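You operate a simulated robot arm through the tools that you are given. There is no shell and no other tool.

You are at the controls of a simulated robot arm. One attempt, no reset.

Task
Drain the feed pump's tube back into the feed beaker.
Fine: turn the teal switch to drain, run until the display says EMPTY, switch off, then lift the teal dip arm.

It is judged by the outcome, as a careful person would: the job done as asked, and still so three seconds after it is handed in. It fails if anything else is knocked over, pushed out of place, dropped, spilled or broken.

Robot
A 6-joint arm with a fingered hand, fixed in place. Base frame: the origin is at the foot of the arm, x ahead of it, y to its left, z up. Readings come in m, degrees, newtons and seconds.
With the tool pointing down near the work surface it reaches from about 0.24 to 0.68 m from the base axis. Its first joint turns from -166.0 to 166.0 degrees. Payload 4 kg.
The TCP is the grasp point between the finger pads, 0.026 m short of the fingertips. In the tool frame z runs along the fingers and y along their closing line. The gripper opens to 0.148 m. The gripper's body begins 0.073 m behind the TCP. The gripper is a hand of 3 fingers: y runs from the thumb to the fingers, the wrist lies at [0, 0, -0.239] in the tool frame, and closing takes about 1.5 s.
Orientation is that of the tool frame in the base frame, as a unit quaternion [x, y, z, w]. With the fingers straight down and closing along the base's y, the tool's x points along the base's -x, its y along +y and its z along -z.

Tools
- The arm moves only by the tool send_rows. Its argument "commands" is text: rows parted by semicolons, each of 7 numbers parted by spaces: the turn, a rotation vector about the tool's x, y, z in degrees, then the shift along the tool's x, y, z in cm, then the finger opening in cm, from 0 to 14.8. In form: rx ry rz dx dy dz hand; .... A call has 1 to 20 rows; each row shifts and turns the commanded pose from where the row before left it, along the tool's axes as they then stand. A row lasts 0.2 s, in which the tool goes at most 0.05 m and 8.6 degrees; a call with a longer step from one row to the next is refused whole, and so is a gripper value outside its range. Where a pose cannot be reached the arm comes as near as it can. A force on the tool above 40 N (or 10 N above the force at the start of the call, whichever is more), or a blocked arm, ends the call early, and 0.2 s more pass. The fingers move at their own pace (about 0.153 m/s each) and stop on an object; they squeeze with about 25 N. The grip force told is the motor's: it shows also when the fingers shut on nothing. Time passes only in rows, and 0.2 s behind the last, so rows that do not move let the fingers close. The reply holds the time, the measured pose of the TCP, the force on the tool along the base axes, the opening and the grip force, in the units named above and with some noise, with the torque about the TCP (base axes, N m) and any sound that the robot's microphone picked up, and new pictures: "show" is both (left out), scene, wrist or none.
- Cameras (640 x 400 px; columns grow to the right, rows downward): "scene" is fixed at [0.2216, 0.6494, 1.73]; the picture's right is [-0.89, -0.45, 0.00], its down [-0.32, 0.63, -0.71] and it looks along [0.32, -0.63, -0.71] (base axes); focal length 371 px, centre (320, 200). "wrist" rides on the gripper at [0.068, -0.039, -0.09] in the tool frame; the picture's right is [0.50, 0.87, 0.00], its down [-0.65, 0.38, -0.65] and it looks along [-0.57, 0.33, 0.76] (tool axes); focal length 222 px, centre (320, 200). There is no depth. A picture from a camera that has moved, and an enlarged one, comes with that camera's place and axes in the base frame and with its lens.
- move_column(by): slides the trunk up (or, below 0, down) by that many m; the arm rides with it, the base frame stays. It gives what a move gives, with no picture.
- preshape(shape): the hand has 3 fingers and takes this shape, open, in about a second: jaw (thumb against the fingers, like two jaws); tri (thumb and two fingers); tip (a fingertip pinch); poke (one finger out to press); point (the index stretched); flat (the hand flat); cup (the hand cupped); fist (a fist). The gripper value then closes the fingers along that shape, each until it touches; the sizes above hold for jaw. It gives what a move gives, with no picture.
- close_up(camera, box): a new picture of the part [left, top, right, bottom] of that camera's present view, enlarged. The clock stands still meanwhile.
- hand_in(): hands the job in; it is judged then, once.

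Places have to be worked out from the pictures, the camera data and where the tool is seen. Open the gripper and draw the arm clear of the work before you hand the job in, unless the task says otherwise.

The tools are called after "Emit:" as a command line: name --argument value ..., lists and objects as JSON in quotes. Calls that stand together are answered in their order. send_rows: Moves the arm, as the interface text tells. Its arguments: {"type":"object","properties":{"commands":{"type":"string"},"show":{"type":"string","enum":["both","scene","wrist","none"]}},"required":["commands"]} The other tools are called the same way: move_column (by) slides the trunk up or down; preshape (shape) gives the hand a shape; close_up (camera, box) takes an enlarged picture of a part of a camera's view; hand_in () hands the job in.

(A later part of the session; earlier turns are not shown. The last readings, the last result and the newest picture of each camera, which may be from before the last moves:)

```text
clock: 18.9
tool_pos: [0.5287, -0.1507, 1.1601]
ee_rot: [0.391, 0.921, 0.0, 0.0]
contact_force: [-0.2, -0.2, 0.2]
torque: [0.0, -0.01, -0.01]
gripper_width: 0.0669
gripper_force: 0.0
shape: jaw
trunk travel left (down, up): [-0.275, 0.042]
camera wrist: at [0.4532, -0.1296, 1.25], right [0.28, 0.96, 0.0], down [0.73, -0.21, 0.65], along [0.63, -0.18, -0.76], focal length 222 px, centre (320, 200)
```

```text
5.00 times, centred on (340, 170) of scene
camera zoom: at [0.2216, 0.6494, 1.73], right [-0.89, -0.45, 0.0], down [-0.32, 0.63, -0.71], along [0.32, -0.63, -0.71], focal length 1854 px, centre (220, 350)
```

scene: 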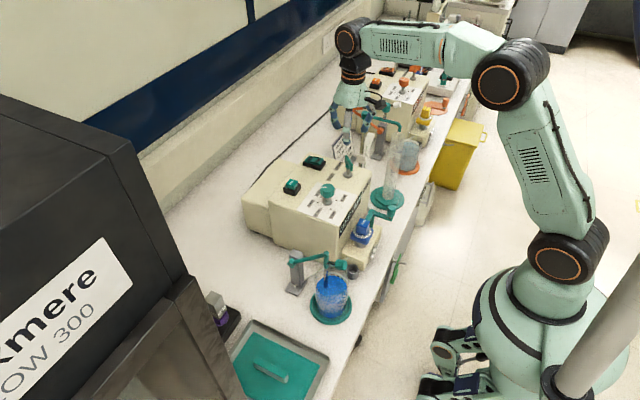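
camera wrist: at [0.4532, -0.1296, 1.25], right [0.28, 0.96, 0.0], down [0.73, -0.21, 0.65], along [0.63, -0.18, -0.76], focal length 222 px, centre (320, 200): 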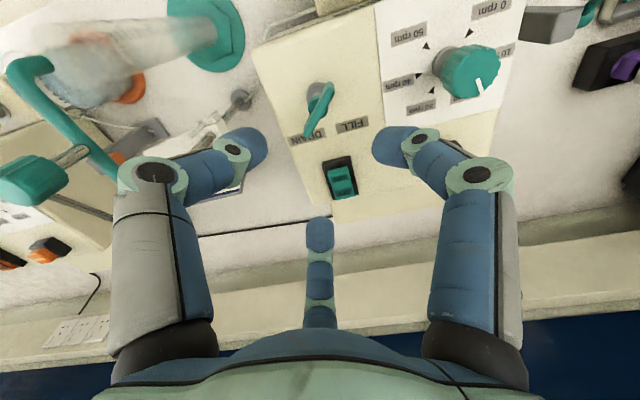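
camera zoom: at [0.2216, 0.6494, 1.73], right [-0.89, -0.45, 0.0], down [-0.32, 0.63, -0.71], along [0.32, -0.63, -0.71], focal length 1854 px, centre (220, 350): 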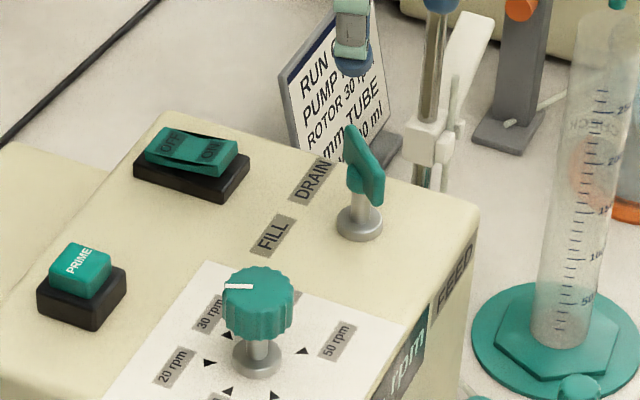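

Lever is now at about −40° pointing at DRAIN. Next the rocker: ON end near (0.630, -0.153), OFF near (0.6575, -0.152). I rotate back to neutral yaw, close the hand, and hover above the ON end.

Emit:
send_rows --commands "0 0 -7.7 0 0 0 0; 0 0 -7.7 0 0 0 0; 0 0 -7.7 0 0 0 0; 0 0 -7.7 0 0 0 0; 0 0 -7.7 0 0 0 0; 0 0 -7.5 0 0 0 0; 0 0 0 -3.2 -0.07 0 0; 0 0 0 -3.2 -0.07 0 0; 0 0 0 -3.1 -0.06 0 0; 0 0 0 0 0 3 0; 0 0 0 0 0 3 0; 0 0 0 0 0 3 0; 0 0 0 0 0 0 0"

Emit:
close_up --camera "wrist" --box '[200, 60, 440, 210]'

Emit:
close_up --camera "scene" --box '[270, 110, 380, 190]'

```text
clock: 21.7
tool_pos: [0.6246, -0.1521, 1.0698]
ee_rot: [0.001, 1.0, 0.0, 0.001]
contact_force: [-0.2, 0.7, -0.1]
torque: [0.02, 0.01, -0.02]
gripper_width: 0.0
gripper_force: 24.8
shape: jaw
trunk travel left (down, up): [-0.275, 0.042]
camera wrist: at [0.5561, -0.1917, 1.16], right [-0.5, 0.87, 0.0], down [0.65, 0.38, 0.65], along [0.57, 0.33, -0.76], focal length 222 px, centre (320, 200)
```

scene: 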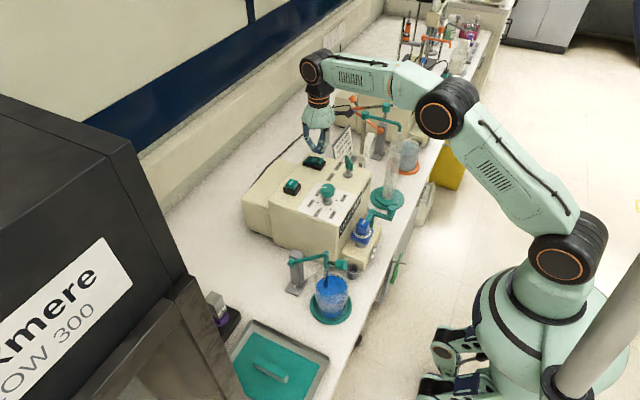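
wrist: 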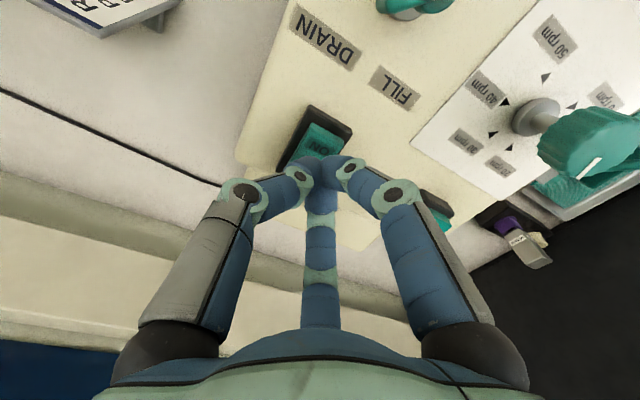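

```text
2.67 times, centred on (320, 135) of wrist
camera zoom: at [0.5561, -0.1917, 1.16], right [-0.5, 0.87, 0.0], down [0.65, 0.38, 0.65], along [0.57, 0.33, -0.76], focal length 592 px, centre (320, 373)
```

zoom: 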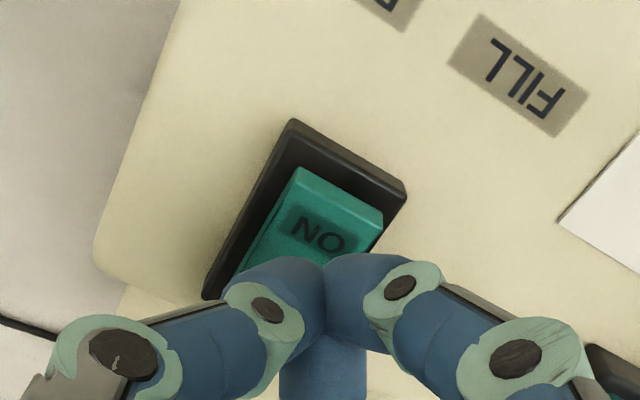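

```text
5.00 times, centred on (325, 150) of scene
camera zoom: at [0.2216, 0.6494, 1.73], right [-0.89, -0.45, 0.0], down [-0.32, 0.63, -0.71], along [0.32, -0.63, -0.71], focal length 1854 px, centre (295, 450)
```

zoom: 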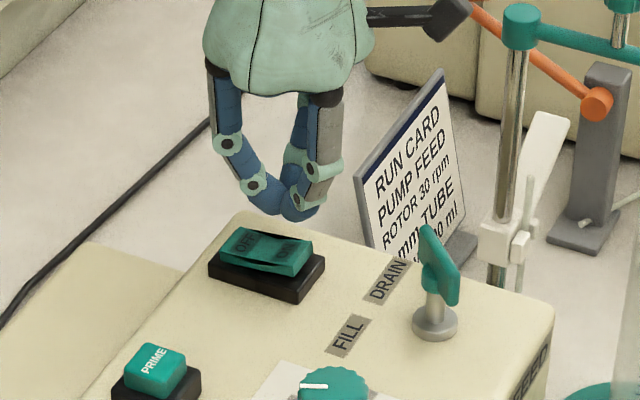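

Fingertips are above the ON end (front edge x≈0.616, y≈−0.150). Descend gradually and press, watching force and display.

Emit:
send_rows --commands "0 0 0 0 0.2 1 0; 0 0 0 0 0 1 0; 0 0 0 0 0 0.7 0; 0 0 0 0 0 0.4 0; 0 0 0 0 0 0 0" --show "none"

Emit:
close_up --camera "scene" --box '[280, 120, 350, 180]'

Emit:
close_up --camera "wrist" --box '[240, 100, 400, 200]'

```text
clock: 22.9
tool_pos: [0.6251, -0.1511, 1.0374]
ee_rot: [0.0, 1.0, 0.0, 0.001]
contact_force: [-0.4, -0.6, 1.4]
torque: [0.03, 0.04, -0.03]
gripper_width: 0.0003
gripper_force: 25.2
shape: jaw
trunk travel left (down, up): [-0.275, 0.042]
```

```text
6.67 times, centred on (315, 150) of scene
camera zoom: at [0.2216, 0.6494, 1.73], right [-0.89, -0.45, 0.0], down [-0.32, 0.63, -0.71], along [0.32, -0.63, -0.71], focal length 2472 px, centre (353, 533)
```

zoom: 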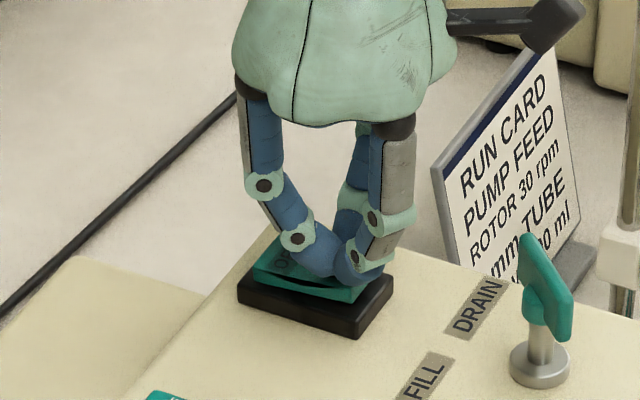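

```text
4.00 times, centred on (320, 150) of wrist
camera zoom: at [0.5554, -0.1895, 1.1292], right [-0.5, 0.87, 0.0], down [0.65, 0.38, 0.65], along [0.57, 0.33, -0.76], focal length 888 px, centre (320, 400)
```

zoom: 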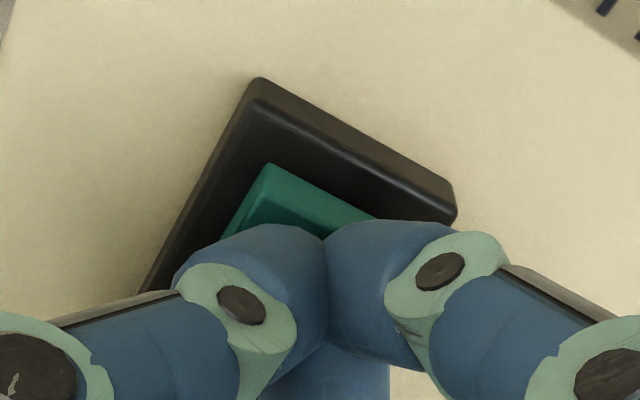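

Just at contact. Press further in 3 mm steps.

Emit:
send_rows --commands "0 0 0 0 0 0.3 0; 0 0 0 0 0 0.3 0; 0 0 0 0 0 0 0" --show "none"

Emit:
close_up --camera "scene" --box '[280, 120, 400, 250]'

```text
clock: 23.7
tool_pos: [0.6244, -0.1501, 1.035]
ee_rot: [0.0, 1.0, -0.001, 0.003]
contact_force: [2.7, 0.6, 16.4]
torque: [-0.02, -0.16, 0.05]
gripper_width: 0.0
gripper_force: 24.6
shape: jaw
trunk travel left (down, up): [-0.275, 0.042]
```

```text
3.08 times, centred on (340, 185) of scene
camera zoom: at [0.2216, 0.6494, 1.73], right [-0.89, -0.45, 0.0], down [-0.32, 0.63, -0.71], along [0.32, -0.63, -0.71], focal length 1141 px, centre (258, 246)
```

zoom: 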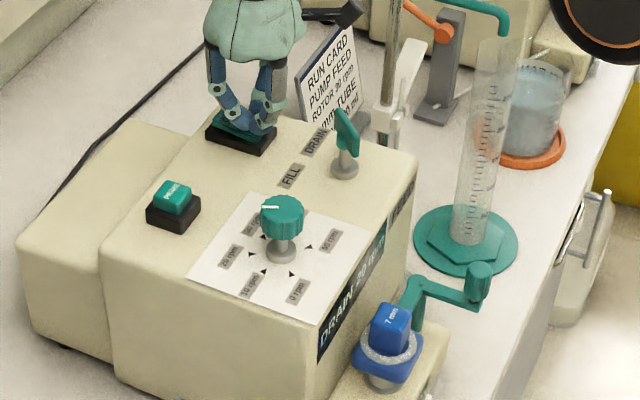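

The display now reads "DRAIN 20 rpm" – it's running. I lift off and move above the OFF end while it drains.

Emit:
send_rows --commands "0 0 0 0 0 -1.5 0; 0 0 0 0 0 -2 0; 0 0 0 -2 0 0 0; 0 0 0 -1.8 0 0 0; 0 0 0 0 0 0 0"

Emit:
close_up --camera "scene" --box '[280, 120, 400, 250]'

Emit:
close_up --camera "scene" --box '[330, 185, 380, 245]'

Emit:
close_up --camera "wrist" --box '[200, 60, 440, 210]'

```text
clock: 24.9
tool_pos: [0.6596, -0.1495, 1.067]
ee_rot: [0.0, 1.0, 0.0, 0.002]
contact_force: [-0.5, 0.1, -0.3]
torque: [-0.01, 0.0, 0.02]
gripper_width: 0.0
gripper_force: 25.5
shape: jaw
trunk travel left (down, up): [-0.275, 0.042]
camera wrist: at [0.592, -0.1886, 1.157], right [-0.5, 0.87, 0.0], down [0.65, 0.38, 0.66], along [0.57, 0.33, -0.76], focal length 222 px, centre (320, 200)
```

scene: 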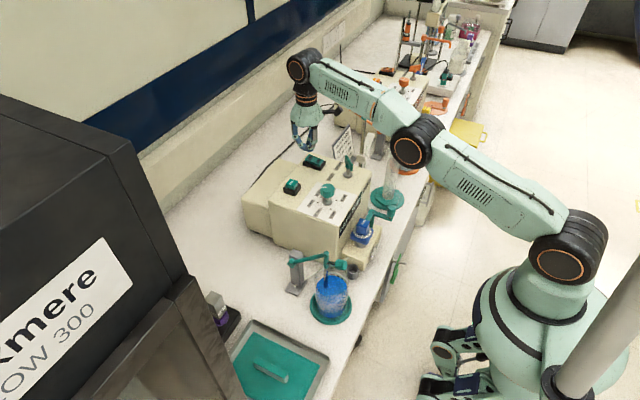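
wrist: 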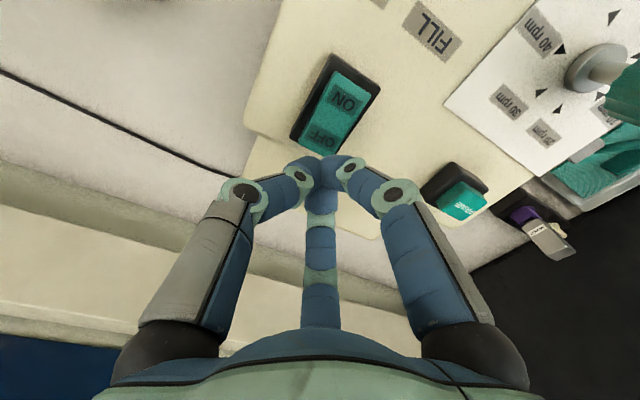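

```text
3.08 times, centred on (340, 185) of scene
camera zoom: at [0.2216, 0.6494, 1.73], right [-0.89, -0.45, 0.0], down [-0.32, 0.63, -0.71], along [0.32, -0.63, -0.71], focal length 1141 px, centre (258, 246)
```

zoom: 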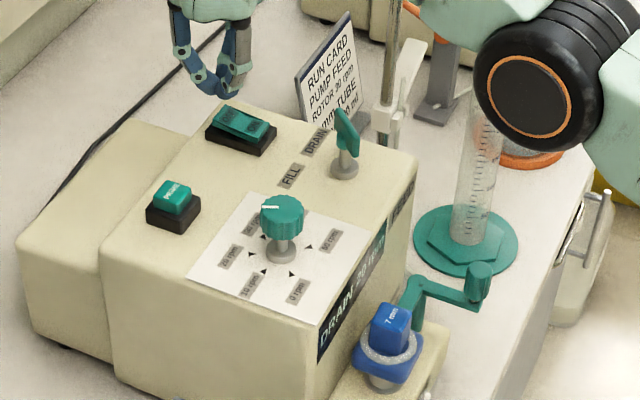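

```text
6.67 times, centred on (355, 215) of scene
camera zoom: at [0.2216, 0.6494, 1.73], right [-0.89, -0.45, 0.0], down [-0.32, 0.63, -0.71], along [0.32, -0.63, -0.71], focal length 2472 px, centre (87, 100)
```

zoom: 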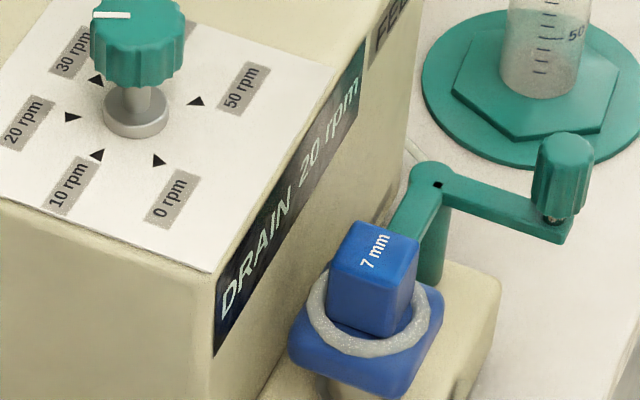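

```text
2.67 times, centred on (320, 135) of wrist
camera zoom: at [0.592, -0.1886, 1.157], right [-0.5, 0.87, 0.0], down [0.65, 0.38, 0.66], along [0.57, 0.33, -0.76], focal length 592 px, centre (320, 373)
```

zoom: 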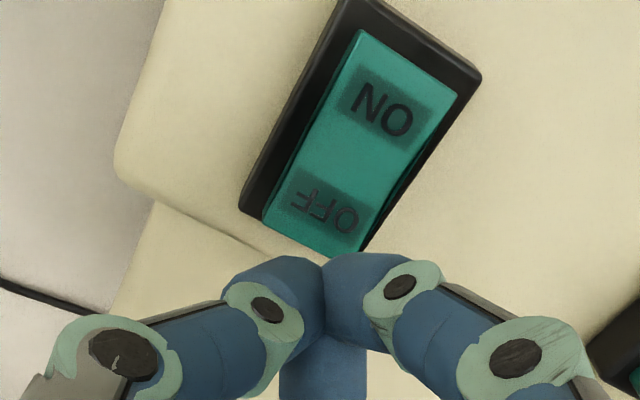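

Draining. Adjust 0.5 cm back over the OFF face (x≈0.655) and wait for EMPTY.

Emit:
send_rows --commands "0 0 0 0.5 -0.15 0 0; 0 0 0 0 0 0 0; 0 0 0 0 0 0 0; 0 0 0 0 0 0 0; 0 0 0 0 0 0 0; 0 0 0 0 0 0 0; 0 0 0 0 0 0 0; 0 0 0 0 0 0 0; 0 0 0 0 0 0 0; 0 0 0 0 0 0 0" --show "none"

Emit:
close_up --camera "scene" --box '[280, 170, 400, 340]'

```text
clock: 27.1
tool_pos: [0.6575, -0.1515, 1.068]
ee_rot: [0.0, 1.0, 0.0, 0.0]
contact_force: [0.1, 0.0, 0.8]
torque: [0.0, -0.01, 0.03]
gripper_width: 0.0
gripper_force: 25.1
shape: jaw
trunk travel left (down, up): [-0.275, 0.042]
```

```text
2.35 times, centred on (340, 255) of scene
camera zoom: at [0.2216, 0.6494, 1.73], right [-0.89, -0.45, 0.0], down [-0.32, 0.63, -0.71], along [0.32, -0.63, -0.71], focal length 872 px, centre (273, 71)
```

zoom: 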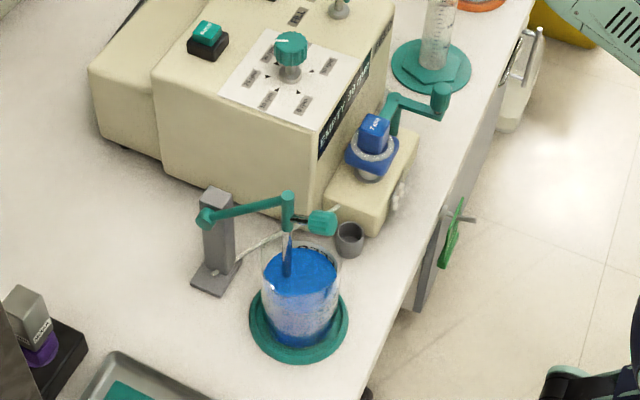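

The display seems to have changed; zoom in to confirm.

Emit:
close_up --camera "scene" --box '[335, 185, 375, 240]'

Emit:
close_up --camera "wrist" --box '[240, 60, 400, 180]'

```text
7.27 times, centred on (355, 212) of scene
camera zoom: at [0.2216, 0.6494, 1.73], right [-0.89, -0.45, 0.0], down [-0.32, 0.63, -0.71], along [0.32, -0.63, -0.71], focal length 2697 px, centre (66, 109)
```

zoom: 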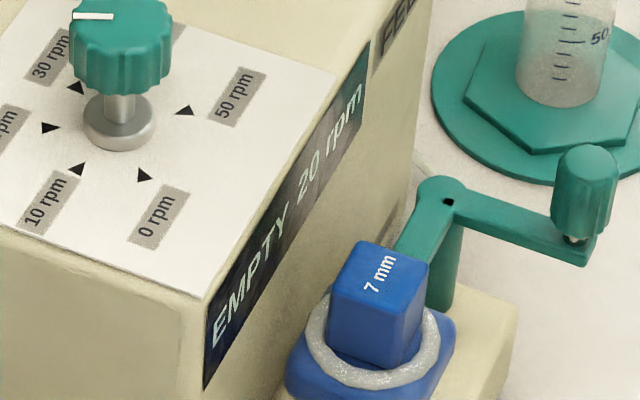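

```text
3.33 times, centred on (320, 120) of wrist
camera zoom: at [0.5888, -0.1906, 1.1574], right [-0.5, 0.87, 0.0], down [0.65, 0.38, 0.65], along [0.57, 0.33, -0.76], focal length 740 px, centre (320, 467)
```

zoom: 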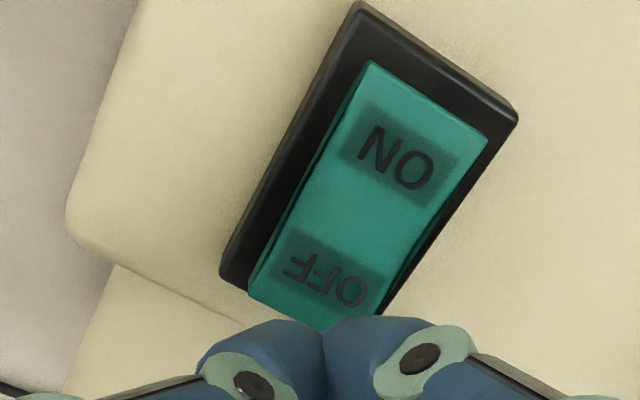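

It says EMPTY. Press the OFF end now.

Emit:
send_rows --commands "0 0 0 0.2 0 1.3 0; 0 0 0 0 0 1 0; 0 0 0 0 0 0.7 0; 0 0 0 0 0 0.5 0; 0 0 0 0 0 0.3 0; 0 0 0 0 0 0 0" --show "none"

Emit:
close_up --camera "scene" --box '[280, 120, 400, 250]'

Emit:
close_up --camera "wrist" --box '[240, 60, 400, 180]'

```text
clock: 28.5
tool_pos: [0.6547, -0.151, 1.0348]
ee_rot: [0.0, 1.0, -0.001, 0.005]
contact_force: [7.2, -0.3, 36.4]
torque: [-0.16, 0.04, 0.05]
gripper_width: 0.0
gripper_force: 24.8
shape: jaw
trunk travel left (down, up): [-0.275, 0.042]
```

```text
3.08 times, centred on (340, 185) of scene
camera zoom: at [0.2216, 0.6494, 1.73], right [-0.89, -0.45, 0.0], down [-0.32, 0.63, -0.71], along [0.32, -0.63, -0.71], focal length 1141 px, centre (258, 246)
```

zoom: 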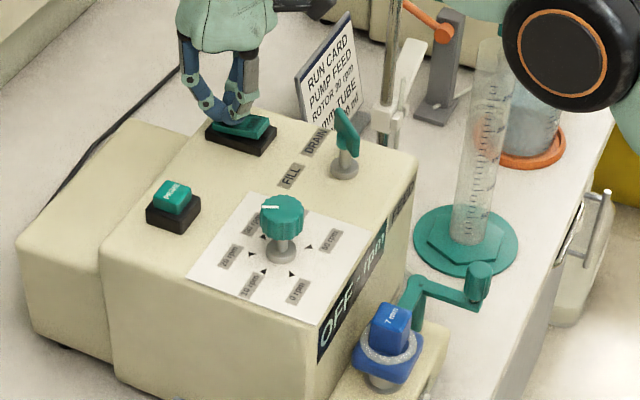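

```text
3.33 times, centred on (320, 120) of wrist
camera zoom: at [0.585, -0.1905, 1.1244], right [-0.5, 0.87, -0.01], down [0.65, 0.38, 0.66], along [0.57, 0.33, -0.75], focal length 740 px, centre (320, 467)
```

zoom: 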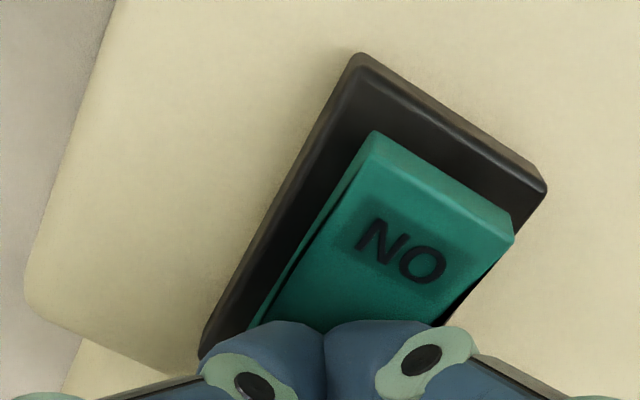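

OFF is shown. Lift off, then travel high over to the dip arm for a closer look.

Emit:
send_rows --commands "0 0 0 0 0 -2 0; 0 0 0 0 0 -4 0; 0 0 0 0 0 -4 0; 0 0 0 0 0 -4 0; 0 0 0 0 0 -3 0; 0 0 0 2.83 3 0 0; 0 0 0 2.83 3 0 0; 0 0 0 2.83 3 0 0; 0 0 0 2.83 3 0 0; 0 0 0 2.83 3 0 0; 0 0 0 2.83 3 0 0; 0 0 0 2.83 3 0 0; 0 0 0 2.83 3 0 0; 0 0 0 2.83 3 0 0; 0 0 0 0 0 0 0"

Emit:
close_up --camera "wrist" --box '[220, 40, 420, 180]'

Emit:
close_up --camera "scene" --box '[270, 130, 400, 330]'

Emit:
close_up --camera "scene" --box '[330, 60, 450, 160]'

```text
clock: 31.7
tool_pos: [0.5612, 0.1138, 1.2163]
ee_rot: [0.0, 1.0, 0.0, 0.0]
contact_force: [0.0, -0.3, 0.6]
torque: [0.03, -0.02, -0.02]
gripper_width: 0.0
gripper_force: 25.4
shape: jaw
out of reach, approached as far as the arm can: row 3, 4, 5, 6, 7, 8, 9, 10, 11, 12
trunk travel left (down, up): [-0.275, 0.042]
camera wrist: at [0.4929, 0.0755, 1.3066], right [-0.5, 0.87, 0.0], down [0.65, 0.38, 0.65], along [0.57, 0.33, -0.76], focal length 222 px, centre (320, 200)
```

scene: 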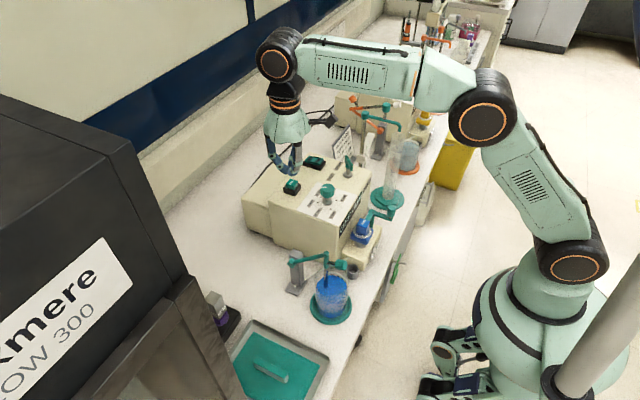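
wrist: 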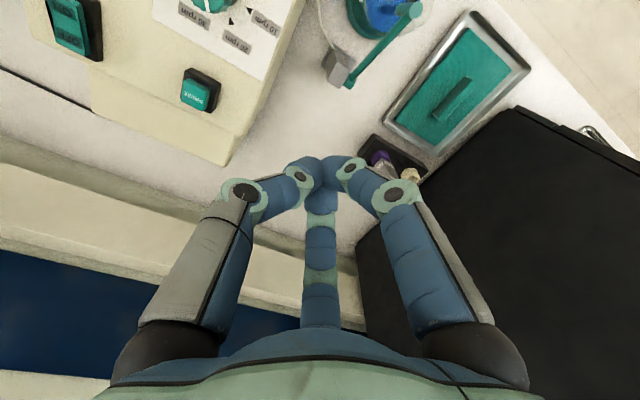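

```text
2.86 times, centred on (320, 110) of wrist
camera zoom: at [0.4929, 0.0755, 1.3066], right [-0.5, 0.87, 0.0], down [0.65, 0.38, 0.65], along [0.57, 0.33, -0.76], focal length 635 px, centre (320, 457)
```

zoom: 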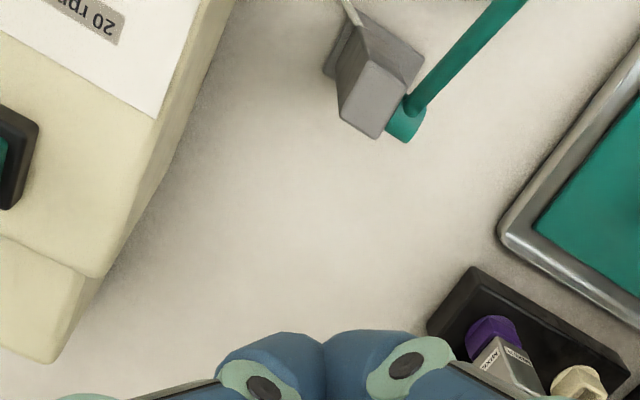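

```text
2.00 times, centred on (335, 230) of scene
camera zoom: at [0.2216, 0.6494, 1.73], right [-0.89, -0.45, 0.0], down [-0.32, 0.63, -0.71], along [0.32, -0.63, -0.71], focal length 742 px, centre (290, 140)
```

zoom: 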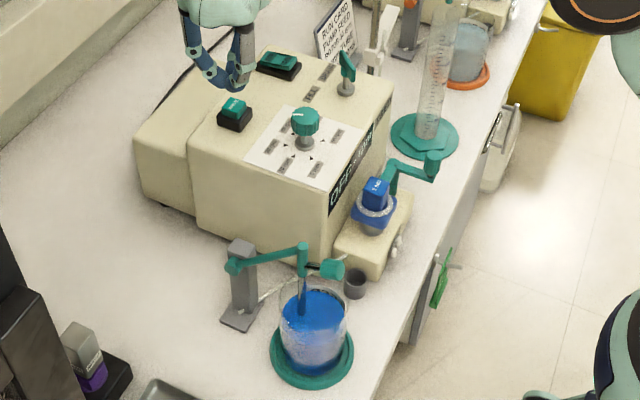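

```text
4.00 times, centred on (390, 110) of scene
camera zoom: at [0.2216, 0.6494, 1.73], right [-0.89, -0.45, 0.0], down [-0.32, 0.63, -0.71], along [0.32, -0.63, -0.71], focal length 1483 px, centre (40, 560)
```

zoom: 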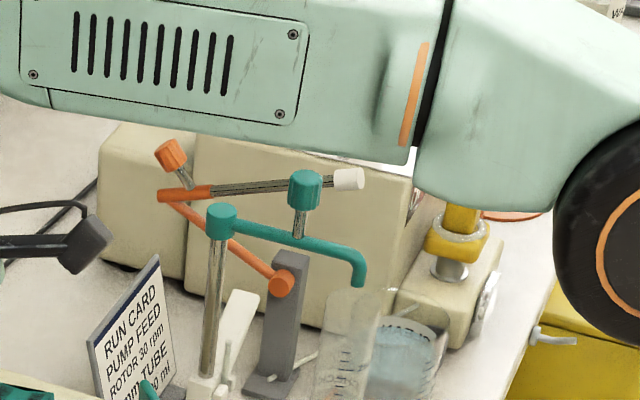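

Some rows were limited by reach at that height; now at (0.561, 0.114). Post/pivot confirmed near (0.55, 0.165, 0.91). The orange neighbour shows the raised position: arm swung ~90° back past vertical. Move back toward the robot to view the handle.

Emit:
send_rows --commands "0 0 0 4.2 0 0 0; 0 0 0 4.2 0 0 0; 0 0 0 4.2 0 0 0; 0 0 0 4.2 0 0 0; 0 0 0 0 0 0 0"

Emit:
close_up --camera "wrist" --box '[240, 60, 440, 200]'

Emit:
close_up --camera "scene" --box '[270, 230, 370, 330]'

```text
clock: 32.9
tool_pos: [0.395, 0.1153, 1.2152]
ee_rot: [0.0, 1.0, 0.0, 0.0]
contact_force: [-0.5, -0.9, 0.1]
torque: [0.02, -0.03, -0.02]
gripper_width: 0.0
gripper_force: 25.0
shape: jaw
trunk travel left (down, up): [-0.275, 0.042]
camera wrist: at [0.3259, 0.0763, 1.3054], right [-0.5, 0.87, 0.0], down [0.66, 0.38, 0.65], along [0.57, 0.33, -0.76], focal length 222 px, centre (320, 200)
```

scene: 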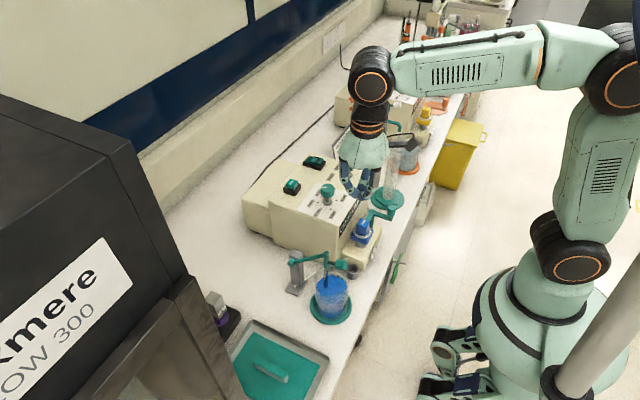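
wrist: 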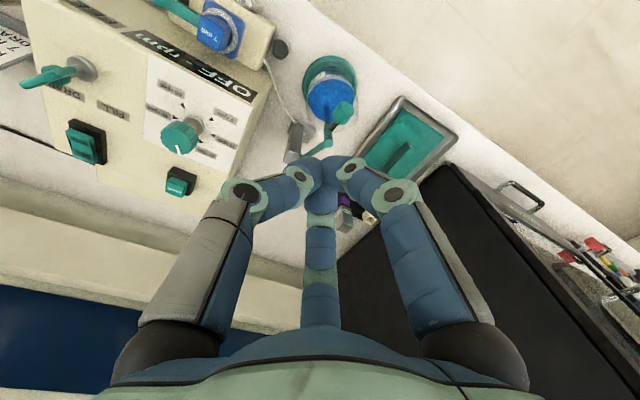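

```text
2.86 times, centred on (340, 130) of wrist
camera zoom: at [0.3259, 0.0763, 1.3054], right [-0.5, 0.87, 0.0], down [0.66, 0.38, 0.65], along [0.57, 0.33, -0.76], focal length 635 px, centre (263, 400)
```

zoom: 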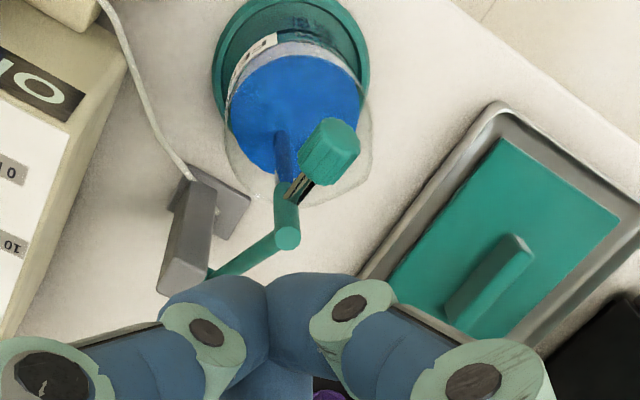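

```text
4.00 times, centred on (320, 280) of scene
camera zoom: at [0.2216, 0.6494, 1.73], right [-0.89, -0.45, 0.0], down [-0.32, 0.63, -0.71], along [0.32, -0.63, -0.71], focal length 1483 px, centre (320, -120)
```

zoom: 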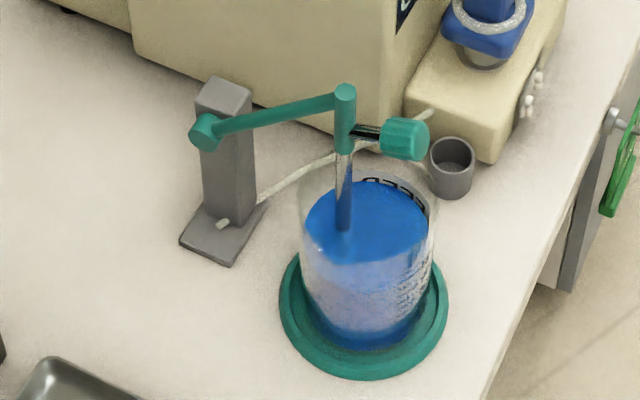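

Handle centre from two wrist views ≈ (0.404, 0.159, 0.999), elbow top (0.447, 0.161, 1.013), hinge (0.549, 0.163, 0.91). I'll open to 9 cm and come down above the handle, then check alignment.

Emit:
send_rows --commands "0 0 0 -0.3 2.2 0 9; 0 0 0 -0.2 2.2 0 9; 0 0 0 0 0 3 9; 0 0 0 0 0 3 9; 0 0 0 0 0 3 9; 0 0 0 0 0 2.5 9; 0 0 0 0 0 0 9"

Emit:
close_up --camera "wrist" --box '[200, 60, 440, 210]'

Emit:
close_up --camera "scene" --box '[270, 200, 390, 320]'

```text
clock: 34.5
tool_pos: [0.3991, 0.1584, 1.1006]
ee_rot: [0.001, 1.0, 0.0, 0.002]
contact_force: [0.2, -0.1, 0.2]
torque: [0.01, -0.03, -0.01]
gripper_width: 0.0863
gripper_force: 0.0
shape: jaw
trunk travel left (down, up): [-0.275, 0.042]
camera wrist: at [0.3307, 0.1203, 1.1909], right [-0.5, 0.87, 0.0], down [0.65, 0.38, 0.65], along [0.57, 0.33, -0.76], focal length 222 px, centre (320, 200)
```

scene: 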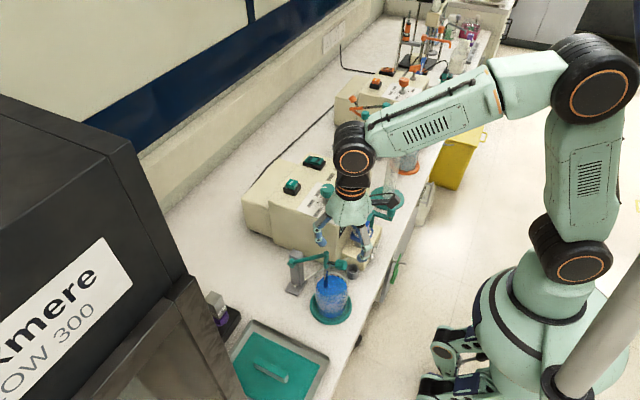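
wrist: 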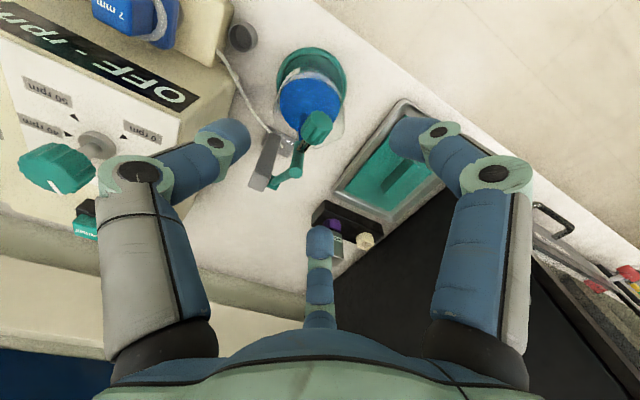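

```text
2.67 times, centred on (320, 135) of wrist
camera zoom: at [0.3307, 0.1203, 1.1909], right [-0.5, 0.87, 0.0], down [0.65, 0.38, 0.65], along [0.57, 0.33, -0.76], focal length 592 px, centre (320, 373)
```

zoom: 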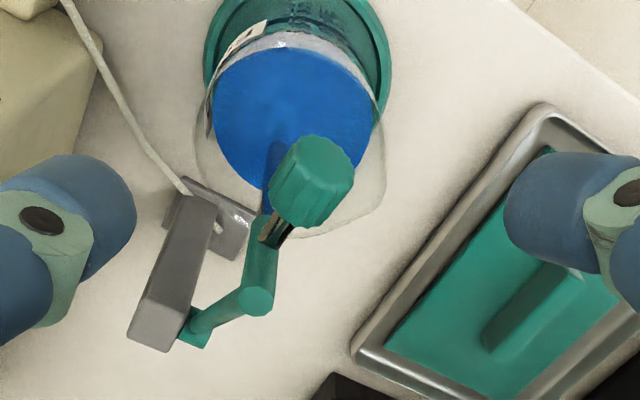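

```text
3.33 times, centred on (330, 260) of scene
camera zoom: at [0.2216, 0.6494, 1.73], right [-0.89, -0.45, 0.0], down [-0.32, 0.63, -0.71], along [0.32, -0.63, -0.71], focal length 1236 px, centre (287, 0)
```

zoom: 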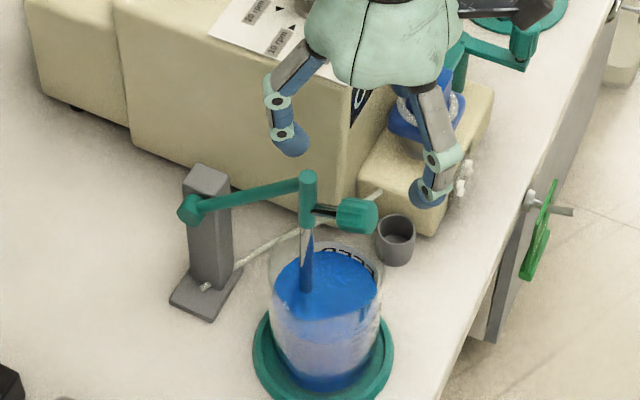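

Handle confirmed at about (0.402, 0.160, 1.0). Open a little wider to clear the elbow and descend so the pads flank the handle.

Emit:
send_rows --commands "0 0 0 -0.3 0.15 0 11.5; 0 0 0 0 0 0 11.5; 0 0 0 0 0 2.5 11.5; 0 0 0 0 0 2.5 11.5; 0 0 0 0 0 2.3 11.5; 0 0 0 0 0 1.8 11.5; 0 0 0 0 0 0 11.5"

Emit:
close_up --camera "wrist" --box '[200, 80, 440, 230]'

Emit:
close_up --camera "scene" --box '[270, 200, 390, 320]'

```text
clock: 36.1
tool_pos: [0.4021, 0.1596, 1.0093]
ee_rot: [0.0, 1.0, 0.0, 0.001]
contact_force: [0.3, -0.2, -0.6]
torque: [0.02, -0.01, 0.0]
gripper_width: 0.1101
gripper_force: 0.1
shape: jaw
trunk travel left (down, up): [-0.275, 0.042]
camera wrist: at [0.3337, 0.1217, 1.0993], right [-0.5, 0.87, 0.0], down [0.65, 0.38, 0.65], along [0.57, 0.33, -0.76], focal length 222 px, centre (320, 200)
```

scene: 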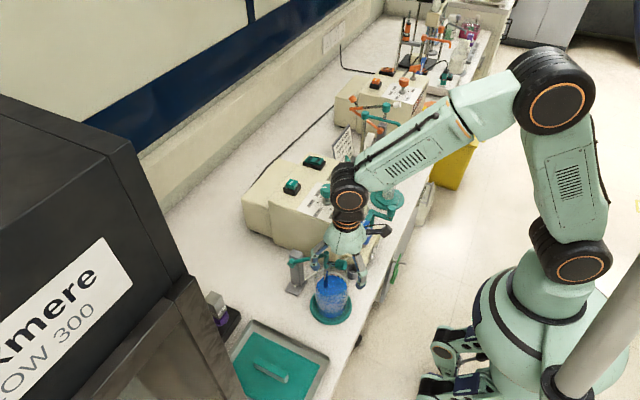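
wrist: 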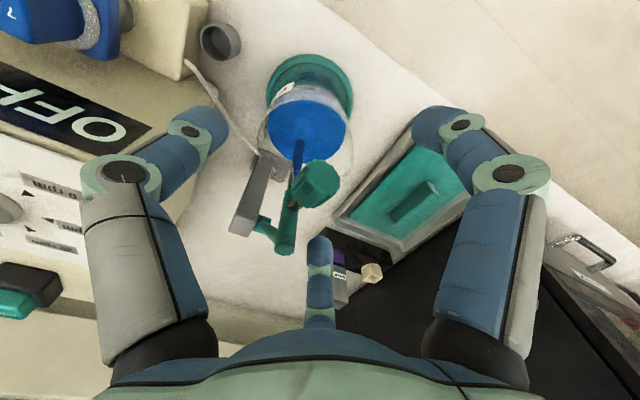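

```text
2.67 times, centred on (320, 155) of wrist
camera zoom: at [0.3337, 0.1217, 1.0993], right [-0.5, 0.87, 0.0], down [0.65, 0.38, 0.65], along [0.57, 0.33, -0.76], focal length 592 px, centre (320, 320)
```

zoom: 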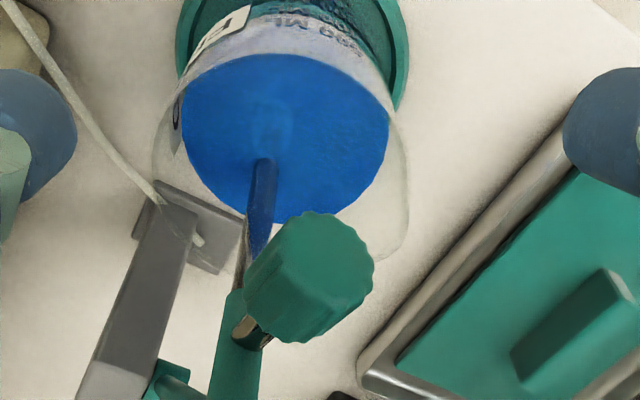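

```text
3.33 times, centred on (330, 260) of scene
camera zoom: at [0.2216, 0.6494, 1.73], right [-0.89, -0.45, 0.0], down [-0.32, 0.63, -0.71], along [0.32, -0.63, -0.71], focal length 1236 px, centre (287, 0)
```

zoom: 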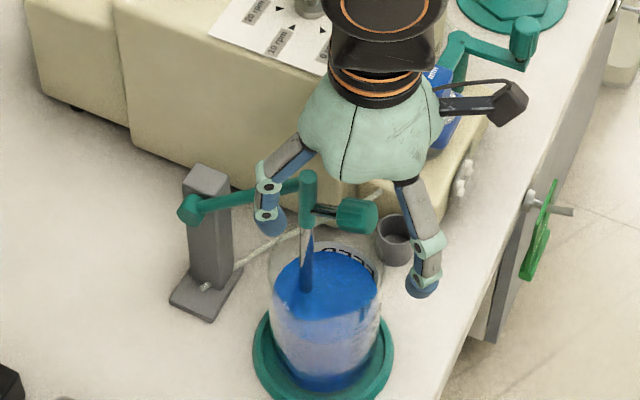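

Zoom in to verify which side of the arm the left-hand finger is on before closing.

Emit:
close_up --camera "scene" --box '[310, 225, 370, 285]'

Emit:
close_up --camera "wrist" --box '[240, 140, 400, 300]'

```text
6.67 times, centred on (340, 255) of scene
camera zoom: at [0.2216, 0.6494, 1.73], right [-0.89, -0.45, 0.0], down [-0.32, 0.63, -0.71], along [0.32, -0.63, -0.71], focal length 2472 px, centre (187, -167)
```

zoom: 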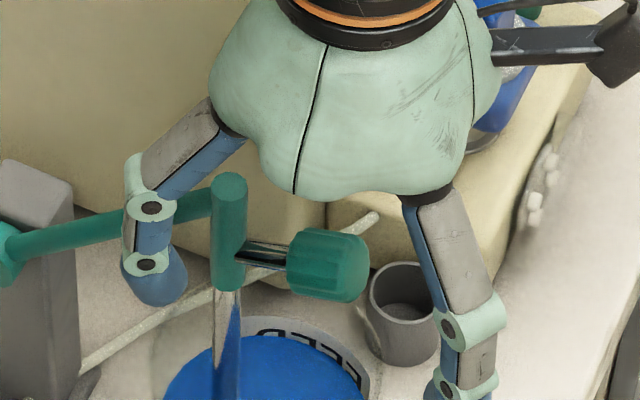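

```text
2.50 times, centred on (320, 220) of wrist
camera zoom: at [0.3337, 0.1217, 1.0993], right [-0.5, 0.87, 0.0], down [0.65, 0.38, 0.65], along [0.57, 0.33, -0.76], focal length 555 px, centre (320, 150)
```

zoom: 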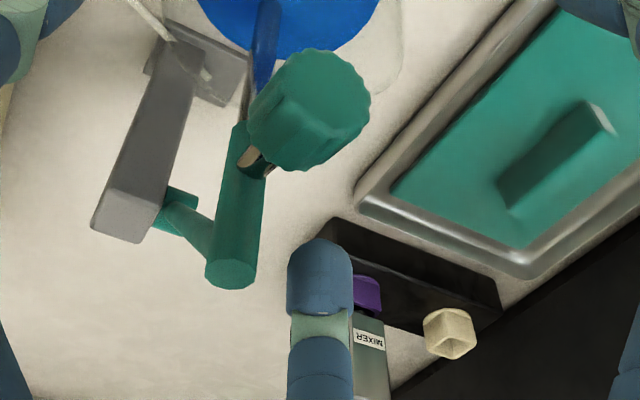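

The finger is on the near (+y) side of the arm, clear of the elbow. Close gently on the handle.

Emit:
send_rows --commands "0 0 0 0 0 0 9; 0 0 0 0 0 0 7; 0 0 0 0 0 0 5; 0 0 0 0 0 0 3.5; 0 0 0 0 0 0 2.5; 0 0 0 0 0 0 1.5; 0 0 0 0 0 0 1; 0 0 0 0 0 0 1" --show "wrist"

Emit:
close_up --camera "wrist" --box '[220, 100, 420, 260]'

Emit:
close_up --camera "scene" --box '[310, 225, 370, 285]'

```text
clock: 37.9
tool_pos: [0.4032, 0.161, 1.0088]
ee_rot: [0.0, 1.0, 0.001, 0.0]
contact_force: [4.9, 0.4, -1.4]
torque: [0.0, -0.08, 0.03]
gripper_width: 0.0195
gripper_force: 25.0
shape: tri
trunk travel left (down, up): [-0.275, 0.042]
camera wrist: at [0.3345, 0.1218, 1.0992], right [-0.5, 0.87, 0.0], down [0.66, 0.38, 0.65], along [0.57, 0.33, -0.76], focal length 222 px, centre (320, 200)
```

wrist: 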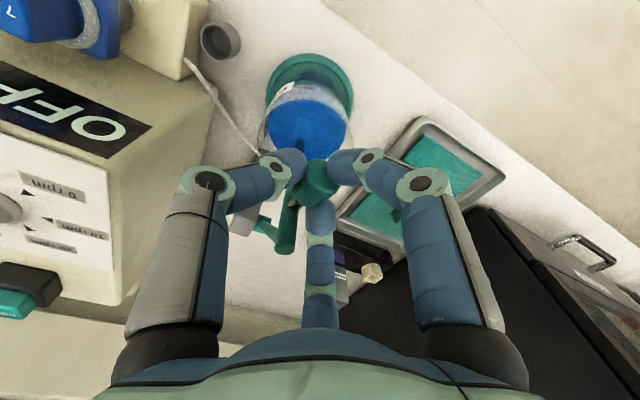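

```text
2.50 times, centred on (320, 180) of wrist
camera zoom: at [0.3345, 0.1218, 1.0992], right [-0.5, 0.87, 0.0], down [0.66, 0.38, 0.65], along [0.57, 0.33, -0.76], focal length 555 px, centre (320, 250)
```

zoom: 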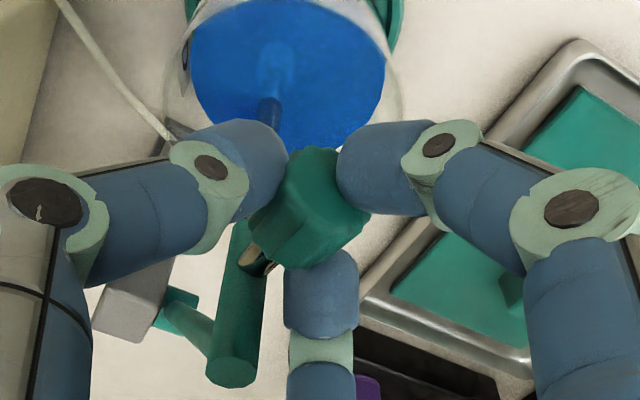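

```text
6.67 times, centred on (340, 255) of scene
camera zoom: at [0.2216, 0.6494, 1.73], right [-0.89, -0.45, 0.0], down [-0.32, 0.63, -0.71], along [0.32, -0.63, -0.71], focal length 2472 px, centre (187, -167)
```

zoom: 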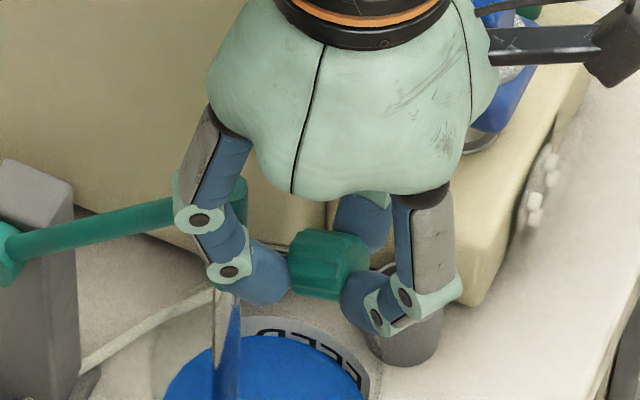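

Solid three-point grip on the handle (1.95 cm). Now lift along the arc about the hinge, tilting the tool with the arm; first 18°, monitoring force.

Emit:
send_rows --commands "0 6 0 -1.01 0 -1.46 0.5; 0 6 0 -1.01 0 -1.46 0.5; 0 6 0 -1.01 0 -1.46 0.5; 0 0 0 0 0 0 0.5"

Emit:
close_up --camera "scene" --box '[270, 200, 390, 320]'

```text
clock: 38.9
tool_pos: [0.4388, 0.1611, 1.0479]
ee_rot: [0.0, 0.988, 0.0, -0.157]
contact_force: [10.9, -1.7, -11.8]
torque: [0.06, -0.34, 0.09]
gripper_width: 0.0195
gripper_force: 24.5
shape: tri
trunk travel left (down, up): [-0.275, 0.042]
camera wrist: at [0.4019, 0.1221, 1.1551], right [-0.48, 0.87, 0.16], down [0.83, 0.38, 0.42], along [0.3, 0.33, -0.9], focal length 222 px, centre (320, 200)
```

scene: 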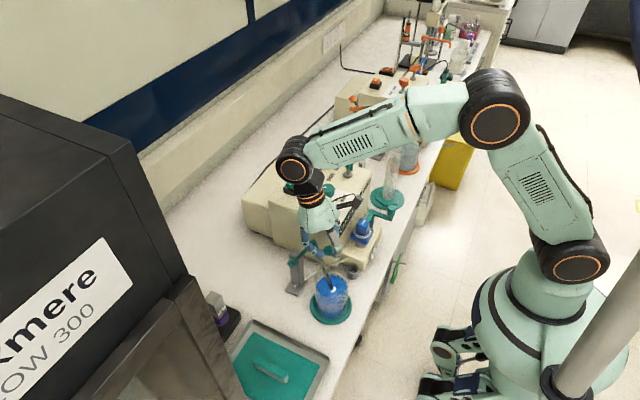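
wrist: 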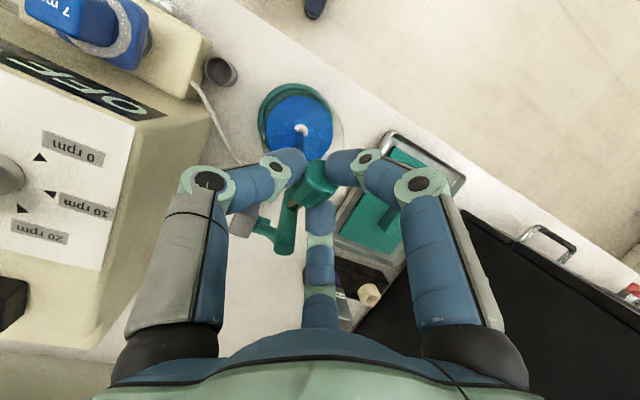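

```text
3.33 times, centred on (330, 260) of scene
camera zoom: at [0.2216, 0.6494, 1.73], right [-0.89, -0.45, 0.0], down [-0.32, 0.63, -0.71], along [0.32, -0.63, -0.71], focal length 1236 px, centre (287, 0)
```

zoom: 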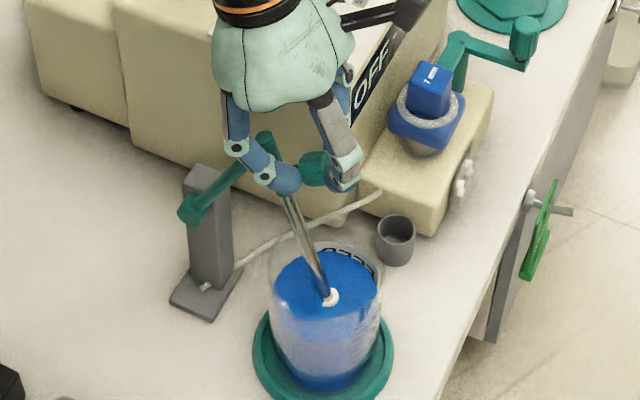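

The arm is lifting cleanly and the tube tip is coming out of the liquid. Force suggests my arc is slightly wide; I correct and continue 18° more.

Emit:
send_rows --commands "0 6 0 -1.3 0 -1.4 0.5; 0 6 0 -1.15 0 -1.42 0.5; 0 6 0 -1.11 0 -1.42 0.5; 0 0 0 0 0 0 0.5"

Emit:
close_up --camera "scene" --box '[270, 200, 390, 320]'

```text
clock: 39.9
tool_pos: [0.4874, 0.1595, 1.0746]
ee_rot: [0.0, 0.951, 0.0, -0.309]
contact_force: [0.4, 0.6, -0.9]
torque: [0.05, -0.05, -0.05]
gripper_width: 0.0193
gripper_force: 24.7
shape: tri
trunk travel left (down, up): [-0.275, 0.042]
camera wrist: at [0.4842, 0.1218, 1.1866], right [-0.4, 0.87, 0.29], down [0.91, 0.38, 0.14], along [0.01, 0.33, -0.94], focal length 222 px, centre (320, 200)
```

scene: 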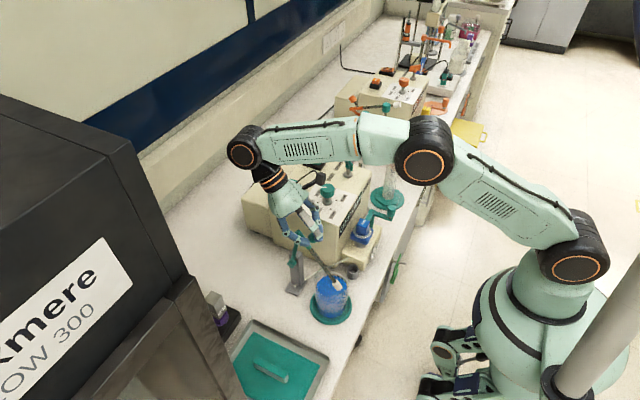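
wrist: 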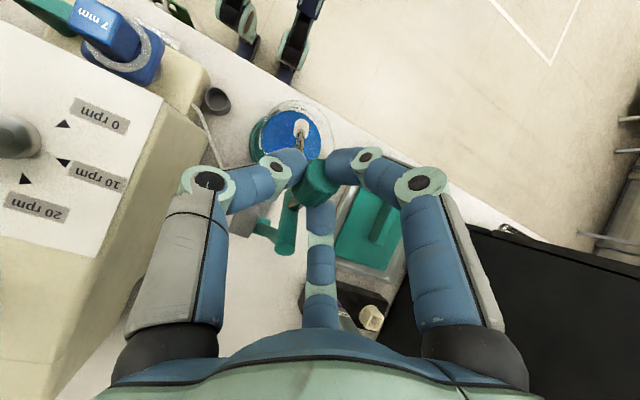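

```text
3.33 times, centred on (330, 260) of scene
camera zoom: at [0.2216, 0.6494, 1.73], right [-0.89, -0.45, 0.0], down [-0.32, 0.63, -0.71], along [0.32, -0.63, -0.71], focal length 1236 px, centre (287, 0)
```

zoom: 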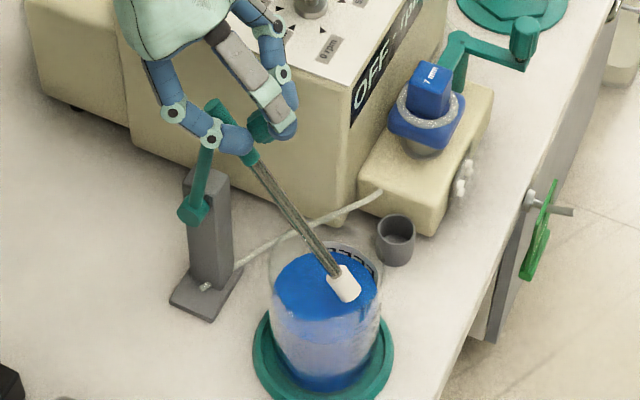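

Force is now nearly zero—the arc fits. Further tilt would run out of reach, so I'll now let the handle pivot within the fingers: tilt the tool back toward vertical in small steps while holding position.

Emit:
send_rows --commands "0 -4 0 0 0 0 0.5; 0 -4 0 0 0 0 0.5; 0 0 0 0 0 0 0.5" --show "none"

Emit:
close_up --camera "scene" --box '[290, 190, 370, 300]'

Emit:
close_up --camera "wrist" --box '[220, 100, 420, 260]'

```text
clock: 40.7
tool_pos: [0.4852, 0.1607, 1.0754]
ee_rot: [0.0, 0.971, 0.0, -0.24]
contact_force: [-6.3, 1.8, 11.5]
torque: [0.04, 0.29, -0.1]
gripper_width: 0.0186
gripper_force: 24.3
shape: tri
trunk travel left (down, up): [-0.275, 0.042]
```

```text
3.64 times, centred on (330, 245) of scene
camera zoom: at [0.2216, 0.6494, 1.73], right [-0.89, -0.45, 0.0], down [-0.32, 0.63, -0.71], along [0.32, -0.63, -0.71], focal length 1348 px, centre (284, 36)
```

zoom: 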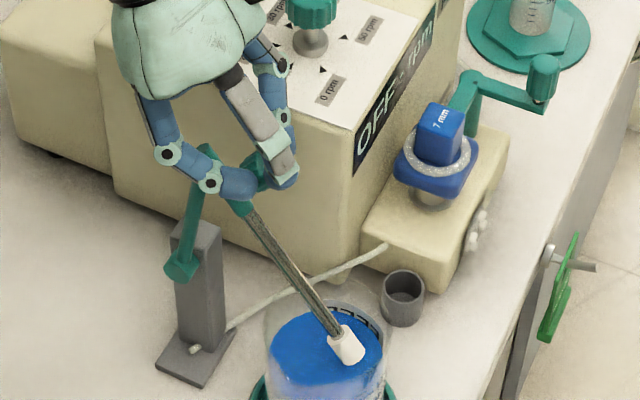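

```text
2.50 times, centred on (320, 180) of wrist
camera zoom: at [0.4663, 0.1219, 1.1868], right [-0.44, 0.87, 0.23], down [0.88, 0.38, 0.27], along [0.15, 0.33, -0.93], focal length 555 px, centre (320, 250)
```

zoom: 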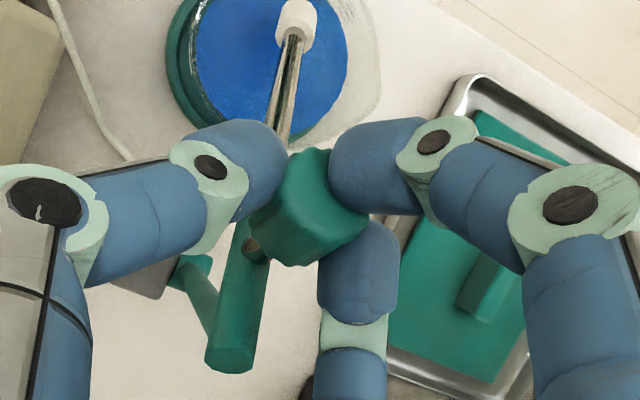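

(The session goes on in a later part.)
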